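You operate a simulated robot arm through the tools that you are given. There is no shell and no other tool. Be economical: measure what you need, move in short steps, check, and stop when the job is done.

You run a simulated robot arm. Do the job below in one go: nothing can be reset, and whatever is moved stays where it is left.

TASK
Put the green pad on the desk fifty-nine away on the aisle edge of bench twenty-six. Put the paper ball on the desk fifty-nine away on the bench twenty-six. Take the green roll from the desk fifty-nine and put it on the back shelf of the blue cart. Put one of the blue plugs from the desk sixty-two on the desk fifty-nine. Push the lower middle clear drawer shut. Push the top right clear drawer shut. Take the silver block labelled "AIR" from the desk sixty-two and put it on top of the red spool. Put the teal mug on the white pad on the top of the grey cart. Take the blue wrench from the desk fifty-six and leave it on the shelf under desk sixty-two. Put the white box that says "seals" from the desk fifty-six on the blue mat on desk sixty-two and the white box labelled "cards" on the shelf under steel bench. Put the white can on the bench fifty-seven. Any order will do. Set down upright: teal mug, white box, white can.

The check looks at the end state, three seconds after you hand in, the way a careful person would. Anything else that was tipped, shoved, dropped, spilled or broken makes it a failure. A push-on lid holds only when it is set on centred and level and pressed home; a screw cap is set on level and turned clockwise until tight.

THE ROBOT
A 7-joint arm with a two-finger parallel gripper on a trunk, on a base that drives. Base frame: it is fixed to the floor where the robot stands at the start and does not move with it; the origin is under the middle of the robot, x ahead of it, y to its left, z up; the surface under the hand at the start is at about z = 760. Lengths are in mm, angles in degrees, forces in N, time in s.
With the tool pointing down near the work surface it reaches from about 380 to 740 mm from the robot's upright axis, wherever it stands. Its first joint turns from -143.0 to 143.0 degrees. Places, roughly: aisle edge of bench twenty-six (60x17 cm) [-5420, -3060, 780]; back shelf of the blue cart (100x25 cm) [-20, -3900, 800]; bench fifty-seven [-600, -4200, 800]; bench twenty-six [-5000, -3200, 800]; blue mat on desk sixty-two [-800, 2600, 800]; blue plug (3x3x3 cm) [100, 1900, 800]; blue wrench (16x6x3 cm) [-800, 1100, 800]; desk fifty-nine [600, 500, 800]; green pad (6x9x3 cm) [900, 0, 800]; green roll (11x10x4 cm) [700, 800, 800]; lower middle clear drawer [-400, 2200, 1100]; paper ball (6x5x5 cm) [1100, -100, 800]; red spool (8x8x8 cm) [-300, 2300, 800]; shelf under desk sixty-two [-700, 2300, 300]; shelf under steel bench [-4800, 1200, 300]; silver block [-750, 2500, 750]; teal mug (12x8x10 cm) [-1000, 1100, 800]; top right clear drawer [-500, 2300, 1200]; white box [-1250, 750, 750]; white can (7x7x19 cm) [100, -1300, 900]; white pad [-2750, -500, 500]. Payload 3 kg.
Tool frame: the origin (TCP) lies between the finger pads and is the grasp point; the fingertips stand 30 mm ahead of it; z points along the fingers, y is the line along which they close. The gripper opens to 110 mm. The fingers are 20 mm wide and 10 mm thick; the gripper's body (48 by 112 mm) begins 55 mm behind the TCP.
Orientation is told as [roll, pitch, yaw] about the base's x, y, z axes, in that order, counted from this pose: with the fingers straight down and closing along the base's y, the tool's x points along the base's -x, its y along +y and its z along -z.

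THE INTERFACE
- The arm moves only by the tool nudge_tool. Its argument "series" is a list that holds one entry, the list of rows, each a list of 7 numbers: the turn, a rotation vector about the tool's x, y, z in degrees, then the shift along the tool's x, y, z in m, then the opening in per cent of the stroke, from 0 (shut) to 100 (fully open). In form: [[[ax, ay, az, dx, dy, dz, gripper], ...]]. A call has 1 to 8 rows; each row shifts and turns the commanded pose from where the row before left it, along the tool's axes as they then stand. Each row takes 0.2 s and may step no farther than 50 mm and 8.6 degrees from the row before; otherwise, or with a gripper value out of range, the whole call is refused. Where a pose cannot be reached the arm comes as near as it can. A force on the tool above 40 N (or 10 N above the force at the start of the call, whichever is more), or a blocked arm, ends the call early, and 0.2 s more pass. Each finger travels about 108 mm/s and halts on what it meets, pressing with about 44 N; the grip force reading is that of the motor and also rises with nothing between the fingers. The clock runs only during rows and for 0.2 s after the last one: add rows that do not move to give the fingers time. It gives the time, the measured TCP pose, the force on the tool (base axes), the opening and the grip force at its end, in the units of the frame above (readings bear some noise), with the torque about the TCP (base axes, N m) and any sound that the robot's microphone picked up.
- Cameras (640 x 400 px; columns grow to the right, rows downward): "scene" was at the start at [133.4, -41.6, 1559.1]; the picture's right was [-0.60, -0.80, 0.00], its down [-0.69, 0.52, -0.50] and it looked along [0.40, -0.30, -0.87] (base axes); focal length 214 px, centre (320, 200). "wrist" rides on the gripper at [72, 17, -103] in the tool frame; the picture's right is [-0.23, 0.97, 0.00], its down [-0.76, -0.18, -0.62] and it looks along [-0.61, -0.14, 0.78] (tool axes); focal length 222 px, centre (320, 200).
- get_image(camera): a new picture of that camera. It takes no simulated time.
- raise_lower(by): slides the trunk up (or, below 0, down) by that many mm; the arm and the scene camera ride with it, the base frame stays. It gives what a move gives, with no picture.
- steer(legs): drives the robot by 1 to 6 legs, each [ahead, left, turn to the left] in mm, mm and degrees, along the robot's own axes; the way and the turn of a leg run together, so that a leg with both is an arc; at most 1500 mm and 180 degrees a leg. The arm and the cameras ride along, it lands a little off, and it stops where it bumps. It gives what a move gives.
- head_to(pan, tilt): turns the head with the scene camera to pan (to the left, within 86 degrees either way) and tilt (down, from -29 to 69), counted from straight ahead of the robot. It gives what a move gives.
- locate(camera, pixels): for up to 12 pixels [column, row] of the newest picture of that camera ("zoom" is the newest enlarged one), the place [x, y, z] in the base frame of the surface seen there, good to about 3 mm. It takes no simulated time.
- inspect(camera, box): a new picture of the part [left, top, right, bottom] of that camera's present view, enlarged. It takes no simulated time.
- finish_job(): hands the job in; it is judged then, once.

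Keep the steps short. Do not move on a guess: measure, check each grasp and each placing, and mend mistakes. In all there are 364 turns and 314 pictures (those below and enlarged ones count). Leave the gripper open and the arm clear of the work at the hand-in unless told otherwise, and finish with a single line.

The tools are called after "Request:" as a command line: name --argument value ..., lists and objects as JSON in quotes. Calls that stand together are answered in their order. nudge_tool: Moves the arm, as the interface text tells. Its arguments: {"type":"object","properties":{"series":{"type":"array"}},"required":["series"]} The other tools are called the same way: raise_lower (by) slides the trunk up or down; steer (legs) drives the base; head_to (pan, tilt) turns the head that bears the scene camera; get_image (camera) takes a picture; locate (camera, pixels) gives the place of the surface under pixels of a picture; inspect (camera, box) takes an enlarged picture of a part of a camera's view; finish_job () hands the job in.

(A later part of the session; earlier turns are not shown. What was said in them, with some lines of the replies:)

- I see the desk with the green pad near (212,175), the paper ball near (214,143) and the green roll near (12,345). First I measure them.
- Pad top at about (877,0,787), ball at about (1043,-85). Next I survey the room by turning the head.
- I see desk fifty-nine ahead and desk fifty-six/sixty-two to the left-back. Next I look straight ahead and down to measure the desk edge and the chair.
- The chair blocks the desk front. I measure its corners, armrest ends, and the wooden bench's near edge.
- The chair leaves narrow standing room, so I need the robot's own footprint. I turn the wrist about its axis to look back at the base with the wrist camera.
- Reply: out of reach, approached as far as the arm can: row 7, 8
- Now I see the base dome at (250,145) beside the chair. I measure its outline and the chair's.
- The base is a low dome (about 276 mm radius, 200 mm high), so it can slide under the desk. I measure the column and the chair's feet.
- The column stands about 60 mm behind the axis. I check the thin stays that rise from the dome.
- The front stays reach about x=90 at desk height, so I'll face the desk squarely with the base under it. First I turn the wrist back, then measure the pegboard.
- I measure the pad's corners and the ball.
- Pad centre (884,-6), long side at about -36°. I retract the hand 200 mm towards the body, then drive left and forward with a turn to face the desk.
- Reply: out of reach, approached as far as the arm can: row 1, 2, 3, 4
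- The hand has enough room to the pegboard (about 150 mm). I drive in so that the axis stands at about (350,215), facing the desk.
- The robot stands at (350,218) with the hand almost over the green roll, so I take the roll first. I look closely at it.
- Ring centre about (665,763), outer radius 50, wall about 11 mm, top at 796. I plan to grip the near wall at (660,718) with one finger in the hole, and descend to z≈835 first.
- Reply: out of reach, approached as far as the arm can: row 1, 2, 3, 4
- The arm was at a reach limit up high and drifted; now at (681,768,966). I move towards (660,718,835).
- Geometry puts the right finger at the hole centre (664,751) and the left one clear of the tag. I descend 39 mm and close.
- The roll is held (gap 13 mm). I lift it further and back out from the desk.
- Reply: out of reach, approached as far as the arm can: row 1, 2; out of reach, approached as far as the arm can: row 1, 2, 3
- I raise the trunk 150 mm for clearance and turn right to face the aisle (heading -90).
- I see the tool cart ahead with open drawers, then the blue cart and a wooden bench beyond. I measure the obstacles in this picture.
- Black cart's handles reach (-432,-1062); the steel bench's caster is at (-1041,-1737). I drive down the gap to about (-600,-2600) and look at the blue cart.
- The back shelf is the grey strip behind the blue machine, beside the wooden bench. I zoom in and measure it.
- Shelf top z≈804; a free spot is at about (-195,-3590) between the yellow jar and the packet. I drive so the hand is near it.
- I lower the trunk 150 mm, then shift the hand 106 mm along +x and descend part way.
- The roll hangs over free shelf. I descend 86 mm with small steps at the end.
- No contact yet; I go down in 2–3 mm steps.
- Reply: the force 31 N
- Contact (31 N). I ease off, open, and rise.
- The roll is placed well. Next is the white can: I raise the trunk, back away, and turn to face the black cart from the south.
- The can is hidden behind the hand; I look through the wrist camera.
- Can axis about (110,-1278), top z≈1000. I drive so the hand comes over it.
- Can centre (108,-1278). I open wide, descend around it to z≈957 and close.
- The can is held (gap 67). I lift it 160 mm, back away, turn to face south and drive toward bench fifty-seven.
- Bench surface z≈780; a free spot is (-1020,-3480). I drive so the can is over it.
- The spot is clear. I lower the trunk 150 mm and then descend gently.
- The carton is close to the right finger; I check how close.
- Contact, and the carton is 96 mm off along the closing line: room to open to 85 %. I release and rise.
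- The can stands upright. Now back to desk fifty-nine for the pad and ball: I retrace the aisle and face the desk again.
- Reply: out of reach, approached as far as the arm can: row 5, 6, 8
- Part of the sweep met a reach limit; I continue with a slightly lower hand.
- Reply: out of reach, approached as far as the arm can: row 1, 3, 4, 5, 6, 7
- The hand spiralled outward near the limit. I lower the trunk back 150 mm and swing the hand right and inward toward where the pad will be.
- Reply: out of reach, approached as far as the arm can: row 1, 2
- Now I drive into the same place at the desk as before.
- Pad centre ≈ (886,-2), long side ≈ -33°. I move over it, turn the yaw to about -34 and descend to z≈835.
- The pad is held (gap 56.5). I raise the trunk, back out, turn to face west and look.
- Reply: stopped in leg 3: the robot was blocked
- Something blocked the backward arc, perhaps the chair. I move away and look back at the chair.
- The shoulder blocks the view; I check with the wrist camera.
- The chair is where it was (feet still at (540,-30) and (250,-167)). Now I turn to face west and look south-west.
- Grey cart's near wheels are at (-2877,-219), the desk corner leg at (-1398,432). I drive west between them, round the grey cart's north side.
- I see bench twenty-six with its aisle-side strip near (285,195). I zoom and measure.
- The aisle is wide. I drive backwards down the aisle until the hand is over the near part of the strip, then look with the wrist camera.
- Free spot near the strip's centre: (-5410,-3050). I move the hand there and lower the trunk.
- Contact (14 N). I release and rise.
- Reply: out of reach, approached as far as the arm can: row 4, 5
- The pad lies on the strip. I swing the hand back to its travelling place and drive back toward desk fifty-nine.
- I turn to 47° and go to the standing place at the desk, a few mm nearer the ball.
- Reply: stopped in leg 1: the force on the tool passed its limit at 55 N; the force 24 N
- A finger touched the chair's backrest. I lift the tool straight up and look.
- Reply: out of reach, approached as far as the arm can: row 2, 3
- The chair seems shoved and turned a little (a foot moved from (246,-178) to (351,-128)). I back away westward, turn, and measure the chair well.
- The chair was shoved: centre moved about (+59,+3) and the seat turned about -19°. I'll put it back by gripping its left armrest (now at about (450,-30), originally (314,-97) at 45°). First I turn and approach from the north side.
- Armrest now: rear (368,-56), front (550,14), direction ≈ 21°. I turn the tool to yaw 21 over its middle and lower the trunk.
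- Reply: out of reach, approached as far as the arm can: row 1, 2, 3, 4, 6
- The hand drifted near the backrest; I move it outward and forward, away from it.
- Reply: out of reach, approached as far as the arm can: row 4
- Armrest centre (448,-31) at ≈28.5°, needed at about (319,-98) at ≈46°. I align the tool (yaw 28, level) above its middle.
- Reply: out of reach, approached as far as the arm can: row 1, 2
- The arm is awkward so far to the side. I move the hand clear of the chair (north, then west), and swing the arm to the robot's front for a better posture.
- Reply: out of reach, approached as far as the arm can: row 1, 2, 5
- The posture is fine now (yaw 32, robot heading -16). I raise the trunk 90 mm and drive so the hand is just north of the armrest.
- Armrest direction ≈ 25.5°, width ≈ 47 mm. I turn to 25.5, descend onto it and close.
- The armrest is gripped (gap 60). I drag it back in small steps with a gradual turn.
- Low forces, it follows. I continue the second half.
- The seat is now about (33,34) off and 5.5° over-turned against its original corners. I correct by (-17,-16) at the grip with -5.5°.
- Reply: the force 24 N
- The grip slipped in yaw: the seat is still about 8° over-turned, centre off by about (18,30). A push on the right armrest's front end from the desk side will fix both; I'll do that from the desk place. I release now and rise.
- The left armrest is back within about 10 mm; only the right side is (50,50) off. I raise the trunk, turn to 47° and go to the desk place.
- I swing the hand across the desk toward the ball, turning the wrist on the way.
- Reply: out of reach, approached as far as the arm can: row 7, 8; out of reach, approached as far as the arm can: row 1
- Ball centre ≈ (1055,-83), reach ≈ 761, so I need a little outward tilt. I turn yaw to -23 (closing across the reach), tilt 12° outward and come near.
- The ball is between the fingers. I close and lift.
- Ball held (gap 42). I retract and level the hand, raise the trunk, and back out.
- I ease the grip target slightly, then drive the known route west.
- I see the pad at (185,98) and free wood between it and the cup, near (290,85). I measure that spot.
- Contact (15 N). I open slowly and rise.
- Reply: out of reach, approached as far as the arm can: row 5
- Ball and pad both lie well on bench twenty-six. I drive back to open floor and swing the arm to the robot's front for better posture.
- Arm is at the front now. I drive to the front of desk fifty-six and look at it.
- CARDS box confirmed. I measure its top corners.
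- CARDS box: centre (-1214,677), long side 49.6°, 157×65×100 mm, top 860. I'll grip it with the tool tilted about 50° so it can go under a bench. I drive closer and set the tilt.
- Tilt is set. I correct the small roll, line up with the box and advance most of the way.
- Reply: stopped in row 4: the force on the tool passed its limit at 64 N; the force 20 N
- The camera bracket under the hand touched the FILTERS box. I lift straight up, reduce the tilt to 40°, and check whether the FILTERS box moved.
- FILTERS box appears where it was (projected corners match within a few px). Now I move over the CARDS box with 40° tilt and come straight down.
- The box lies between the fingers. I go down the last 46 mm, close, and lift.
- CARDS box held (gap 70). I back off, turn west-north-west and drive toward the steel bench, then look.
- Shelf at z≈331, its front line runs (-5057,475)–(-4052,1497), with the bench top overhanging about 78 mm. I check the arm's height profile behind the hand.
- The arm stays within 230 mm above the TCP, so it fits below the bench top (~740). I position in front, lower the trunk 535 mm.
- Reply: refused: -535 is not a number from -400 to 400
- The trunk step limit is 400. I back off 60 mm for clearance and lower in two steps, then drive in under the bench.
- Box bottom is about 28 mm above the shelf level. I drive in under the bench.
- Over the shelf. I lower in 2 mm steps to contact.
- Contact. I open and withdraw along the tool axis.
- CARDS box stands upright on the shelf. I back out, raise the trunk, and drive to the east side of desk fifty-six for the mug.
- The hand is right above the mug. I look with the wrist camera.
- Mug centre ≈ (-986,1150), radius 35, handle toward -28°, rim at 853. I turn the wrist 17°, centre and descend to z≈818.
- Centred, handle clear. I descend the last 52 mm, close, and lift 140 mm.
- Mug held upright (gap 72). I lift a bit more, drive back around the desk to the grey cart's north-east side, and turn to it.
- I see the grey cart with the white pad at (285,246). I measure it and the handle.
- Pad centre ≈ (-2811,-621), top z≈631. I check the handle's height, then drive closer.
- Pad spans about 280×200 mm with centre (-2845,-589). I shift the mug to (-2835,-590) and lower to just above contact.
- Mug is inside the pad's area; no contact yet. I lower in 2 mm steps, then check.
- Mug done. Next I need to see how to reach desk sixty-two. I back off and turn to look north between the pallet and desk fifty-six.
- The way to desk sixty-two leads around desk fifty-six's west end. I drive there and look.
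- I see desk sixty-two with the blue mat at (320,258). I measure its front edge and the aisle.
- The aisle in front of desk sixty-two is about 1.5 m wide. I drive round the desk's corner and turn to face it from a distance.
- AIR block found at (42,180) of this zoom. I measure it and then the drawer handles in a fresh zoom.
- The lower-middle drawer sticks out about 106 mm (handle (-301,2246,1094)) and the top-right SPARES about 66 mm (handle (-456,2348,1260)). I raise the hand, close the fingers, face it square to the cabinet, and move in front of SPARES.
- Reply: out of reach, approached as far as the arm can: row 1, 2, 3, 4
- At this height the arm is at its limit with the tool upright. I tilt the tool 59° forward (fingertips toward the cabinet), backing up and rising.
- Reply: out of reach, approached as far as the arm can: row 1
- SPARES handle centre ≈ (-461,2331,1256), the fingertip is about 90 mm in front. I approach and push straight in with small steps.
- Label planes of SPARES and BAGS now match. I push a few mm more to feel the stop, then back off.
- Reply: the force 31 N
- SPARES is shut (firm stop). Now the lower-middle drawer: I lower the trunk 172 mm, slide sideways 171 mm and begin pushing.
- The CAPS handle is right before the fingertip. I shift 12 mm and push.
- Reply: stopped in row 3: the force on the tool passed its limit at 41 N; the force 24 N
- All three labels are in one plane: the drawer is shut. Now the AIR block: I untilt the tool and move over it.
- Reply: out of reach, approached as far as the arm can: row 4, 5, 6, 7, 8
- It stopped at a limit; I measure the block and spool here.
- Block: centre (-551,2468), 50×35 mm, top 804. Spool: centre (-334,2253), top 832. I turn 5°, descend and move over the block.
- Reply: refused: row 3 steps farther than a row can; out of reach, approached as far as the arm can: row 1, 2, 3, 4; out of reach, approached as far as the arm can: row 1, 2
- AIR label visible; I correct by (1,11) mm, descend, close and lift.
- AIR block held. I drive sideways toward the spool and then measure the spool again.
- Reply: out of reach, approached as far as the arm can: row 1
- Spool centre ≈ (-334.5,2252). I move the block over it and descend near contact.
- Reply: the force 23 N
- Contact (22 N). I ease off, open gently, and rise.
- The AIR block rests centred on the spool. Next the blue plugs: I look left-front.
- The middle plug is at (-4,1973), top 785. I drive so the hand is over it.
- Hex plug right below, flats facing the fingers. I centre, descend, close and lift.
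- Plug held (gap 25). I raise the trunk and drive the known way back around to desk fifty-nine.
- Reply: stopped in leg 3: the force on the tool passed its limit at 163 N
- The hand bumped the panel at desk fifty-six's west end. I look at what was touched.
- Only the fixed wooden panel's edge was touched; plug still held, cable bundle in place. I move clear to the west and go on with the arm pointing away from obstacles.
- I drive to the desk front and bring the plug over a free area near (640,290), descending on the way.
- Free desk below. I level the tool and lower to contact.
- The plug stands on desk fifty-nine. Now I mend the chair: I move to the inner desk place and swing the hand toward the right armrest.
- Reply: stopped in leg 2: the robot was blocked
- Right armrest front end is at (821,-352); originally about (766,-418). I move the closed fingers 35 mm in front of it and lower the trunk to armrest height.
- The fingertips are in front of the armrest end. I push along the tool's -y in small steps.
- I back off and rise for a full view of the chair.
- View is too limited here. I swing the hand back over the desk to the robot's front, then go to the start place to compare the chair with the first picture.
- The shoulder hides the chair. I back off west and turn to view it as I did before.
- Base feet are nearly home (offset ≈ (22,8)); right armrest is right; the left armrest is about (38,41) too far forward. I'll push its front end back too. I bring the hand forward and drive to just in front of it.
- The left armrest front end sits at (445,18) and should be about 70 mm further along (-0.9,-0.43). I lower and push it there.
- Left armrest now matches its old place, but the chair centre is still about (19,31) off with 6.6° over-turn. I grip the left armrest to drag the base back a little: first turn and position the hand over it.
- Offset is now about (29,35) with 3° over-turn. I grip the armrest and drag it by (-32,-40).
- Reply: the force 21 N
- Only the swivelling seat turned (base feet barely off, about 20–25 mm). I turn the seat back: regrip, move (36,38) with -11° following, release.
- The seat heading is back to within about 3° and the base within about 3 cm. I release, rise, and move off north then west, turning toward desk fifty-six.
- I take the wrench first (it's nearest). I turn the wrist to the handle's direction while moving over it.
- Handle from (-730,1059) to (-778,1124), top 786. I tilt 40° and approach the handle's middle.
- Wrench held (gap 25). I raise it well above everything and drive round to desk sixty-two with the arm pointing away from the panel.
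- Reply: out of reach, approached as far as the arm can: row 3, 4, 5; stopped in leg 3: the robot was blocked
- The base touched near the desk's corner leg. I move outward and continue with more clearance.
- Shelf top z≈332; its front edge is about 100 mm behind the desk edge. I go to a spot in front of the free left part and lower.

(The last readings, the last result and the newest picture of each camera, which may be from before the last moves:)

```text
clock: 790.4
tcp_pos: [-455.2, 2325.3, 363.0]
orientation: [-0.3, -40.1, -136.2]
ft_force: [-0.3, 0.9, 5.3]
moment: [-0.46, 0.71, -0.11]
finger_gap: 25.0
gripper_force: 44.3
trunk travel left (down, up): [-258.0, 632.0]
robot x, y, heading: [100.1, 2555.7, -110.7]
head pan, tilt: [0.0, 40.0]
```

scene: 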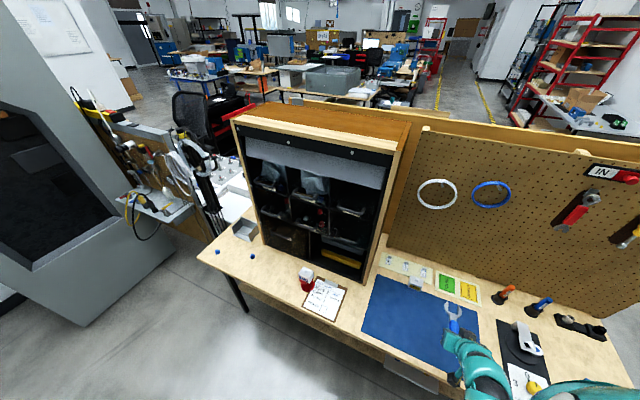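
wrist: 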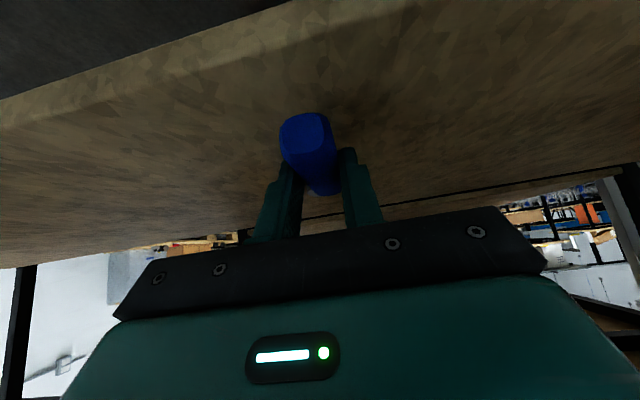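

Contact. I open and withdraw.

Request:
nudge_tool --series '[[[0, 0, 0, 0, 0, 0, 40], [0, 0, 0, 0, 0, 0, 60], [0, 0, 0, 0, 0, -0.03, 60], [0, 0, 0, 0, 0, -0.045, 60]]]'

Request:
steer --legs '[[-321, 138, 0]]'

Request:
get_image --camera "wrist"

```text
clock: 791.4
tcp_pos: [-454.4, 2335.3, 376.6]
orientation: [2.2, -41.1, -138.4]
ft_force: [-0.3, 4.4, -3.3]
moment: [-0.35, 0.25, 0.16]
finger_gap: 66.4
gripper_force: 0.0
out of reach, approached as far as the arm can: row 3, 4
trunk travel left (down, up): [-258.0, 632.0]
robot x, y, heading: [101.6, 2554.9, -110.5]
head pan, tilt: [0.0, 40.0]
```

```text
clock: 793.7
tcp_pos: [-211.7, 2594.0, 372.4]
orientation: [-0.2, -40.2, -136.3]
ft_force: [0.3, -0.1, 0.5]
moment: [-0.01, 0.04, -0.02]
finger_gap: 65.9
gripper_force: 0.1
trunk travel left (down, up): [-258.0, 632.0]
robot x, y, heading: [341.6, 2807.1, -110.8]
head pan, tilt: [0.0, 40.0]
```

```text
156 pictures are left
```

wrist: 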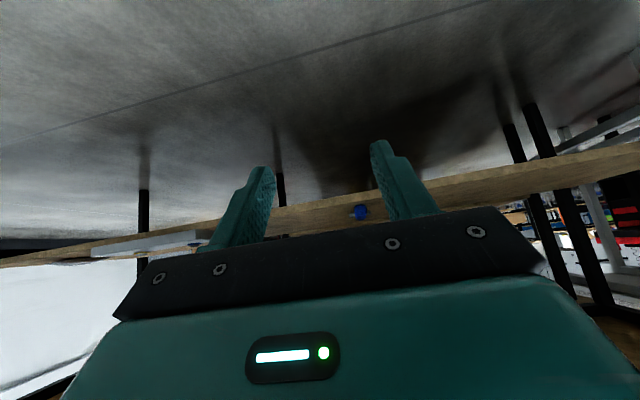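

Request:
inspect --camera "wrist" --box '[280, 160, 440, 250]'

Request:
locate --camera "wrist" --pixels '[[358, 210], [362, 215], [330, 218]]'

Request:
raise_lower --by 200

Request:
get_image --camera "wrist"

```text
4.00 times, centred on (360, 205) of wrist
```

zoom: 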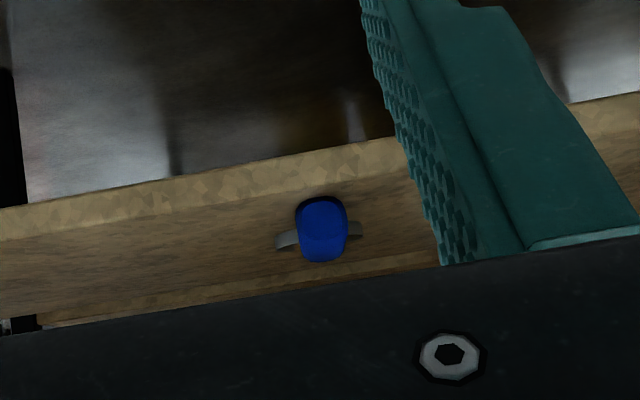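

```text
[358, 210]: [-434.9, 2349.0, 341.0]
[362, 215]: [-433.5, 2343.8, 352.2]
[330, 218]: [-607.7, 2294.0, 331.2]
```

```text
clock: 795.9
tcp_pos: [-213.0, 2595.4, 572.8]
orientation: [-0.2, -40.3, -136.3]
ft_force: [0.1, 0.4, -0.3]
moment: [0.04, 0.01, -0.02]
finger_gap: 66.3
gripper_force: 0.1
trunk travel left (down, up): [-458.0, 432.0]
robot x, y, heading: [341.0, 2809.5, -110.5]
head pan, tilt: [0.0, 40.0]
```

```text
154 pictures are left
```

wrist: 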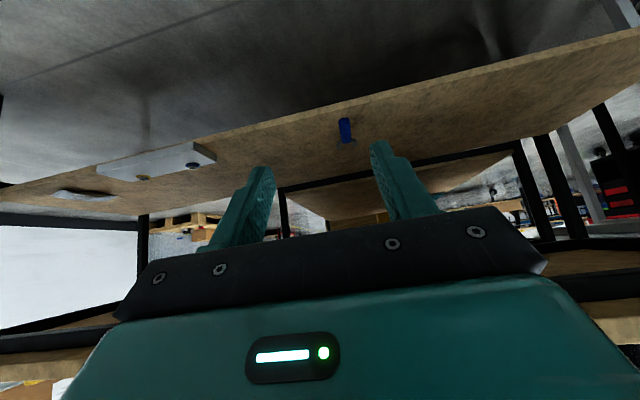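

The wrench lies on the shelf. Last item: the SEALS box. I raise the trunk, level the tool and drive back round to desk fifty-six.

Request:
raise_lower --by 400

Request:
nudge_tool --series '[[[0, 8, 0, 0, 0, 0, 100], [0, 8, 0, 0, 0, 0, 100], [0, 8, 0, 0, 0, 0, 100], [0, 8, 0, 0, 0, 0, 100], [0, 8.2, 0, 0, 0, -0.02, 100], [0, 0, 0, 0, 0, -0.04, 100], [0, 0, 0, 0, 0, -0.04, 100]]]'

Request:
steer --legs '[[-264, -1210, 0], [121, -809, 0], [591, -153, 0], [989, -218, 0], [1059, 22, 0], [920, 824, 0]]'

Request:
steer --legs '[[142, 907, 0], [-684, 545, 0], [0, 0, -69]]'

```text
clock: 799.7
tcp_pos: [-212.1, 2593.3, 971.8]
orientation: [-0.2, -40.1, -136.3]
ft_force: [0.5, 0.6, 0.0]
moment: [0.03, 0.0, -0.01]
finger_gap: 66.0
gripper_force: 0.0
trunk travel left (down, up): [-858.0, 32.0]
robot x, y, heading: [340.6, 2806.5, -110.5]
head pan, tilt: [0.0, 40.0]
```

```text
clock: 801.3
tcp_pos: [-203.7, 2598.5, 1057.6]
orientation: [0.2, -0.5, -136.3]
ft_force: [0.7, -0.3, 0.5]
moment: [-0.01, -0.01, -0.02]
finger_gap: 109.9
gripper_force: 0.0
out of reach, approached as far as the arm can: row 7
trunk travel left (down, up): [-858.0, 32.0]
robot x, y, heading: [345.0, 2803.4, -110.7]
head pan, tilt: [0.0, 40.0]
```

```text
clock: 830.4
tcp_pos: [-2849.4, -70.6, 1057.8]
orientation: [0.3, -0.5, -136.0]
ft_force: [0.5, -0.9, 0.2]
moment: [-0.02, 0.01, 0.04]
finger_gap: 110.2
gripper_force: 0.0
trunk travel left (down, up): [-858.0, 32.0]
robot x, y, heading: [-2306.3, 141.3, -110.2]
head pan, tilt: [0.0, 40.0]
```

```text
clock: 842.5
tcp_pos: [-1146.8, 574.4, 1057.9]
orientation: [0.1, -0.6, 155.1]
ft_force: [0.2, -0.1, -0.4]
moment: [-0.04, 0.01, 0.01]
finger_gap: 110.1
gripper_force: 0.1
trunk travel left (down, up): [-858.0, 32.0]
robot x, y, heading: [-748.6, 143.1, -179.3]
head pan, tilt: [0.0, 40.0]
```

Request:
steer --legs '[[-146, -645, 0]]'

Request:
get_image --camera "wrist"

```text
clock: 846.1
tcp_pos: [-1009.1, 1221.9, 1058.4]
orientation: [0.3, -0.5, 155.1]
ft_force: [-0.2, -0.6, -0.5]
moment: [-0.02, 0.0, -0.02]
finger_gap: 110.0
gripper_force: 0.1
trunk travel left (down, up): [-858.0, 32.0]
robot x, y, heading: [-616.1, 786.7, -179.2]
head pan, tilt: [0.0, 40.0]
```

```text
153 pictures are left
```

wrist: 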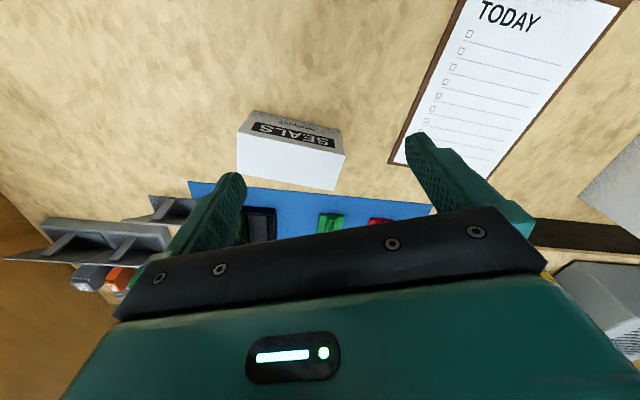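

Request:
locate --camera "wrist" --pixels '[[240, 135], [343, 154], [336, 188], [238, 172], [290, 163], [250, 112], [338, 130]]'

```text
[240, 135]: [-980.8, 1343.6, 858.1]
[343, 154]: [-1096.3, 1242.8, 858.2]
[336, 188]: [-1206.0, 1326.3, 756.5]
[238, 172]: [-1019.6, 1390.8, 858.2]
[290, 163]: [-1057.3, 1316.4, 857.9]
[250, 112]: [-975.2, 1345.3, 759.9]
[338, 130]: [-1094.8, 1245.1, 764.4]
```

SEALS: centre (-1058,1317), long side 41°, 153×61 mm, top 858. I turn the wrist to yaw 220 and move over it, descending some.

Request:
nudge_tool --series '[[[0, 0, -8.1, -0.01, -0.0089, 0.015, 100], [0, 0, -8.1, -0.0086, -0.0102, 0.015, 100], [0, 0, -8.1, -0.0071, -0.0113, 0.015, 100], [0, 0, -8.1, -0.0055, -0.0122, 0.015, 100], [0, 0, -8.1, -0.0037, -0.0129, 0.015, 100], [0, 0, -8.1, -0.0019, -0.0133, 0.015, 100], [0, 0, -8.1, 0, -0.0134, 0.015, 100], [0, 0, -8.1, 0.0021, -0.0132, 0.015, 100]]]'

Request:
get_image --camera "wrist"

```text
clock: 847.9
tcp_pos: [-1053.8, 1319.6, 937.2]
orientation: [-0.4, -0.3, -139.9]
ft_force: [-0.5, -0.1, 0.6]
moment: [0.01, 0.02, -0.05]
finger_gap: 109.8
gripper_force: 0.1
trunk travel left (down, up): [-858.0, 32.0]
robot x, y, heading: [-616.5, 787.6, -179.1]
head pan, tilt: [0.0, 40.0]
```

```text
152 pictures are left
```

wrist: 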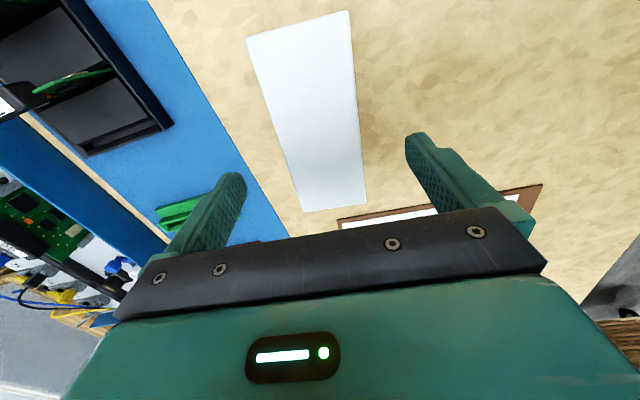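

Request:
locate --camera "wrist" --pixels '[[175, 213], [212, 195], [248, 42], [348, 15], [362, 200], [305, 208], [160, 120]]'

```text
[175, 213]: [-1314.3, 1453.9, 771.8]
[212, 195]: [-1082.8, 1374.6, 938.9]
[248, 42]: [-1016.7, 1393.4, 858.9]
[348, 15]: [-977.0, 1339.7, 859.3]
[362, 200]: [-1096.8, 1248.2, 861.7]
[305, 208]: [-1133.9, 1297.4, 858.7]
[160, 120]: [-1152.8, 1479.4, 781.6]
```

Centre (-1056,1320), neighbours clear. I adjust yaw by 3°, descend to 825, close and lift.

Request:
nudge_tool --series '[[[0, 0, 3, 0.002, 0, 0.03, 95], [0, 0, 0, 0, 0, 0.042, 95], [0, 0, 0, 0, 0, 0.04, 95], [0, 0, 0, 0, 0, 0, 10], [0, 0, 0, 0, 0, 0, 10], [0, 0, 0, 0, 0, 0, 10], [0, 0, 0, 0, 0, -0.045, 10], [0, 0, 0, 0, 0, -0.045, 10]]]'

Request:
nudge_tool --series '[[[0, 0, 0, 0, 0, -0.045, 10], [0, 0, 0, 0, 0, -0.045, 10], [0, 0, 0, 0, 0, -0.045, 10]]]'

Request:
get_image --camera "wrist"

```text
clock: 849.7
tcp_pos: [-1052.0, 1321.0, 916.6]
orientation: [-0.4, -0.4, -143.2]
ft_force: [0.2, 0.1, -2.8]
moment: [0.0, -0.04, 0.01]
finger_gap: 70.1
gripper_force: 44.0
trunk travel left (down, up): [-858.0, 32.0]
robot x, y, heading: [-616.3, 791.7, -179.5]
head pan, tilt: [0.0, 40.0]
```

```text
clock: 850.5
tcp_pos: [-1049.3, 1319.2, 1049.8]
orientation: [-0.8, -0.6, -143.1]
ft_force: [-0.3, -0.1, -2.9]
moment: [-0.01, -0.01, -0.02]
finger_gap: 70.1
gripper_force: 44.4
trunk travel left (down, up): [-858.0, 32.0]
robot x, y, heading: [-614.5, 790.0, -179.2]
head pan, tilt: [0.0, 40.0]
```

```text
151 pictures are left
```

wrist: 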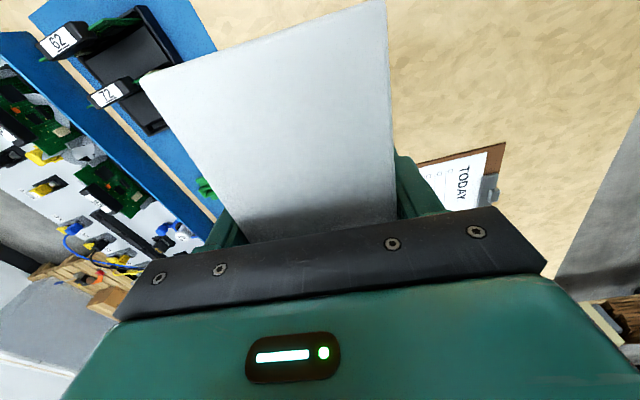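

SEALS box held (gap 70). I raise the trunk and drive round to desk sixty-two with the arm pointing away from obstacles.

Request:
raise_lower --by 31

Request:
steer --legs '[[145, 638, 0], [0, 0, 51], [819, -309, 0], [105, -938, 0], [-583, -1036, 0], [-1001, -347, 0]]'

Request:
steer --legs '[[-1086, -159, 0], [-593, 104, 0], [-301, 654, 0], [0, 0, 46]]'

Request:
get_image --camera "wrist"

```text
clock: 851.3
tcp_pos: [-1050.7, 1320.5, 1079.9]
orientation: [-0.6, -0.5, -143.1]
ft_force: [0.0, 0.4, -3.3]
moment: [0.0, -0.04, 0.01]
finger_gap: 70.0
gripper_force: 44.0
trunk travel left (down, up): [-889.0, 1.0]
robot x, y, heading: [-616.3, 791.1, -179.5]
head pan, tilt: [0.0, 40.0]
```

```text
clock: 876.6
tcp_pos: [-3079.1, 2303.9, 1079.6]
orientation: [-0.7, -0.7, -92.4]
ft_force: [0.2, -0.3, -1.7]
moment: [0.04, 0.0, 0.02]
finger_gap: 69.7
gripper_force: 44.5
trunk travel left (down, up): [-889.0, 1.0]
robot x, y, heading: [-2395.3, 2300.5, -128.7]
head pan, tilt: [0.0, 40.0]
```

```text
clock: 890.8
tcp_pos: [-1167.8, 2994.6, 1080.8]
orientation: [-0.6, -0.6, -46.3]
ft_force: [-0.2, 0.0, -2.7]
moment: [0.03, 0.03, 0.02]
finger_gap: 69.8
gripper_force: 44.5
trunk travel left (down, up): [-889.0, 1.0]
robot x, y, heading: [-698.2, 3489.7, -82.4]
head pan, tilt: [0.0, 40.0]
```

```text
150 pictures are left
```

wrist: 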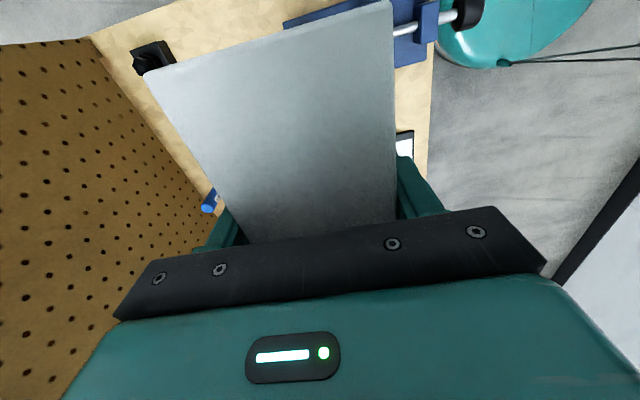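

Request:
steer --legs '[[430, 349, 0]]'

Request:
get_image --camera "wrist"

Request:
head_to --pan -40 --tilt 45

Request:
get_image --camera "scene"

```text
clock: 894.0
tcp_pos: [-769.0, 2614.9, 1080.0]
orientation: [-0.5, -0.6, -46.6]
ft_force: [0.1, 0.5, -3.2]
moment: [-0.01, 0.03, -0.02]
finger_gap: 69.8
gripper_force: 44.3
trunk travel left (down, up): [-889.0, 1.0]
robot x, y, heading: [-294.6, 3109.0, -82.7]
head pan, tilt: [0.0, 40.0]
```

```text
149 pictures are left
```

wrist: 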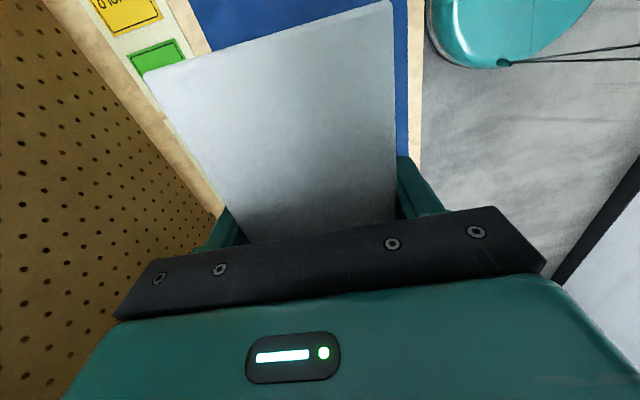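

```text
clock: 895.1
tcp_pos: [-770.0, 2616.3, 1079.8]
orientation: [-0.4, -0.6, -46.5]
ft_force: [-0.9, -0.1, -2.5]
moment: [0.02, 0.0, -0.02]
finger_gap: 69.9
gripper_force: 44.2
trunk travel left (down, up): [-889.0, 1.0]
robot x, y, heading: [-293.3, 3112.2, -82.4]
head pan, tilt: [-40.0, 45.0]
```

```text
148 pictures are left
```

scene: 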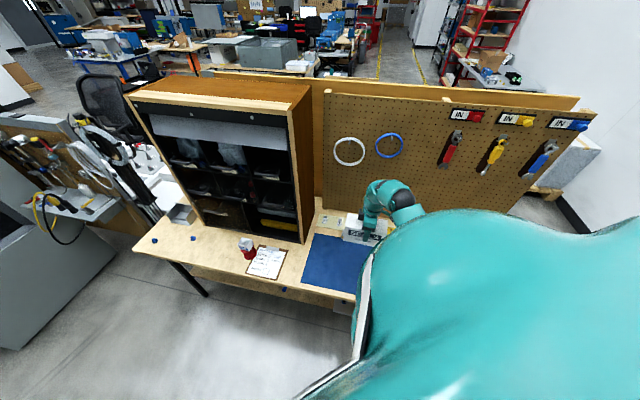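

The box is over the mat. I lower the trunk 235 mm and then step to contact.

Request:
raise_lower --by -235

Request:
nudge_tool --series '[[[0, 0, 0, 0, 0, 0.008, 10], [0, 0, 0, 0, 0, 0.003, 10], [0, 0, 0, 0, 0, 0.002, 10], [0, 0, 0, 0, 0, 0, 10]]]'

Request:
get_image --camera "wrist"

```text
clock: 897.5
tcp_pos: [-769.1, 2614.6, 844.5]
orientation: [-0.6, -0.5, -46.6]
ft_force: [0.2, -0.6, -2.2]
moment: [0.01, 0.0, -0.03]
finger_gap: 69.7
gripper_force: 44.4
trunk travel left (down, up): [-654.0, 236.0]
robot x, y, heading: [-290.3, 3110.0, -82.6]
head pan, tilt: [-40.0, 45.0]
```

```text
clock: 898.5
tcp_pos: [-768.3, 2615.3, 833.1]
orientation: [-0.5, -0.6, -46.6]
ft_force: [0.2, -0.3, -4.1]
moment: [0.0, 0.04, -0.02]
finger_gap: 70.0
gripper_force: 43.7
trunk travel left (down, up): [-654.0, 236.0]
robot x, y, heading: [-291.8, 3105.9, -82.4]
head pan, tilt: [-40.0, 45.0]
```

```text
147 pictures are left
```

wrist: 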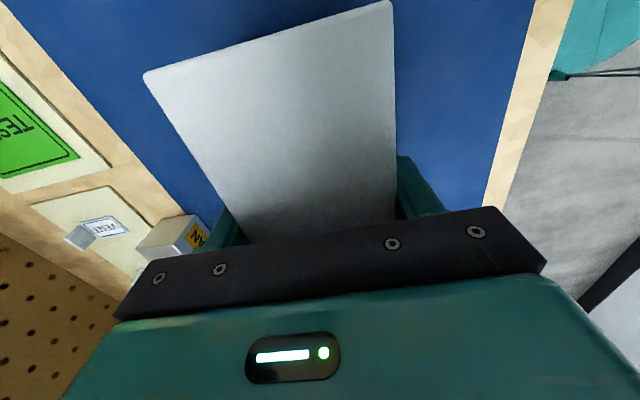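

Request:
nudge_tool --series '[[[0, 0, 0, 0, 0, 0.002, 10], [0, 0, 0, 0, 0, 0.002, 10], [0, 0, 0, 0, 0, 0, 10]]]'

```text
clock: 899.3
tcp_pos: [-769.6, 2614.9, 830.0]
orientation: [-0.8, -0.6, -46.6]
ft_force: [-1.5, -2.1, 19.4]
moment: [1.4, 0.5, 0.12]
finger_gap: 69.7
gripper_force: 44.2
trunk travel left (down, up): [-654.0, 236.0]
robot x, y, heading: [-291.9, 3106.8, -82.6]
head pan, tilt: [-40.0, 45.0]
```

Contact (19 N). I release and rise.

Request:
nudge_tool --series '[[[0, 0, 0, 0, 0, -0.001, 75], [0, 0, 0, 0, 0, 0, 88], [0, 0, 0, 0, 0, 0, 88], [0, 0, 0, 0, 0, -0.03, 88], [0, 0, 0, 0, 0, -0.045, 88]]]'

Request:
raise_lower --by 235

Request:
get_image --camera "wrist"

```text
clock: 900.5
tcp_pos: [-768.6, 2615.6, 848.0]
orientation: [-1.0, -0.9, -46.7]
ft_force: [0.1, -0.2, -0.4]
moment: [0.0, 0.01, 0.0]
finger_gap: 96.6
gripper_force: 0.1
out of reach, approached as far as the arm can: row 4, 5
trunk travel left (down, up): [-654.0, 236.0]
robot x, y, heading: [-293.6, 3106.9, -82.6]
head pan, tilt: [-40.0, 45.0]
```

```text
clock: 903.0
tcp_pos: [-769.8, 2616.1, 1083.2]
orientation: [-1.0, -0.9, -46.5]
ft_force: [0.4, 0.3, -0.2]
moment: [0.04, 0.03, 0.03]
finger_gap: 96.6
gripper_force: 0.1
trunk travel left (down, up): [-889.0, 1.0]
robot x, y, heading: [-289.9, 3107.2, -82.5]
head pan, tilt: [-40.0, 45.0]
```

```text
146 pictures are left
```

wrist: 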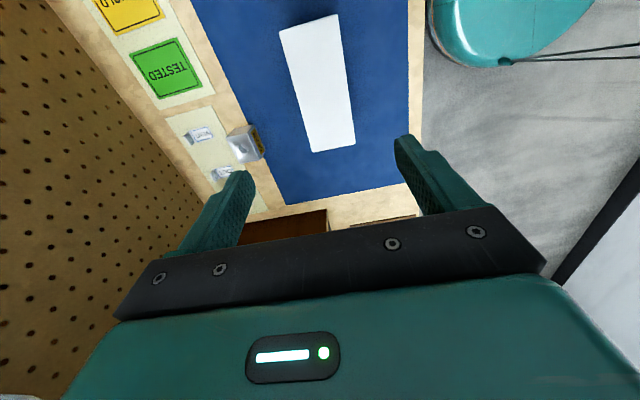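

SEALS stands upright on the blue mat. I back the arm clear, open the gripper, and take a last look at desk sixty-two.

Request:
steer --legs '[[-250, 300, 0]]'

Request:
nudge_tool --series '[[[0, 0, 0, 0, 0, 0, 100], [0, 0, 0, 0, 0, 0, 100]]]'

Request:
head_to --pan -45 --tilt 35

Request:
inspect --camera "scene" --box '[120, 120, 440, 330]'

```text
clock: 905.4
tcp_pos: [-505.9, 2903.8, 1082.6]
orientation: [-1.1, -0.8, -46.7]
ft_force: [0.2, 1.6, 0.4]
moment: [-0.01, -0.01, 0.01]
finger_gap: 96.7
gripper_force: 0.0
trunk travel left (down, up): [-889.0, 1.0]
robot x, y, heading: [-24.2, 3392.9, -83.0]
head pan, tilt: [-40.0, 45.0]
```

```text
clock: 906.0
tcp_pos: [-506.1, 2904.3, 1083.4]
orientation: [-1.0, -0.9, -46.7]
ft_force: [-0.2, -0.2, -0.1]
moment: [0.0, -0.01, 0.0]
finger_gap: 110.1
gripper_force: 0.0
trunk travel left (down, up): [-889.0, 1.0]
robot x, y, heading: [-27.7, 3398.1, -82.7]
head pan, tilt: [-40.0, 45.0]
```

```text
clock: 906.8
tcp_pos: [-505.7, 2903.3, 1083.5]
orientation: [-1.0, -0.9, -46.8]
ft_force: [-0.8, 0.7, 0.7]
moment: [0.02, 0.01, 0.0]
finger_gap: 110.1
gripper_force: 0.1
trunk travel left (down, up): [-889.0, 1.0]
robot x, y, heading: [-28.5, 3391.0, -82.9]
head pan, tilt: [-45.0, 35.0]
```

```text
1.90 times, centred on (280, 225) of scene
```

zoom: 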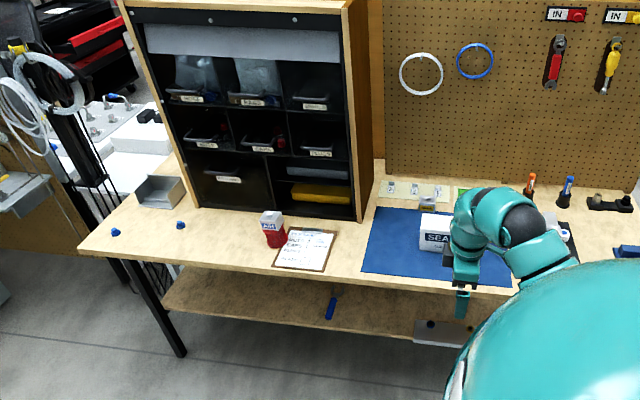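

Drawers are flush, the AIR block is on the spool, the wrench is on the shelf and SEALS is on the mat. I hand in.

Request:
finish_job

```text
The job is handed in.
```

All twelve placements and both drawers are done and handed in, but I bumped the desk fifty-nine chair and could only return it to within about 3 cm and 3° of where it stood.
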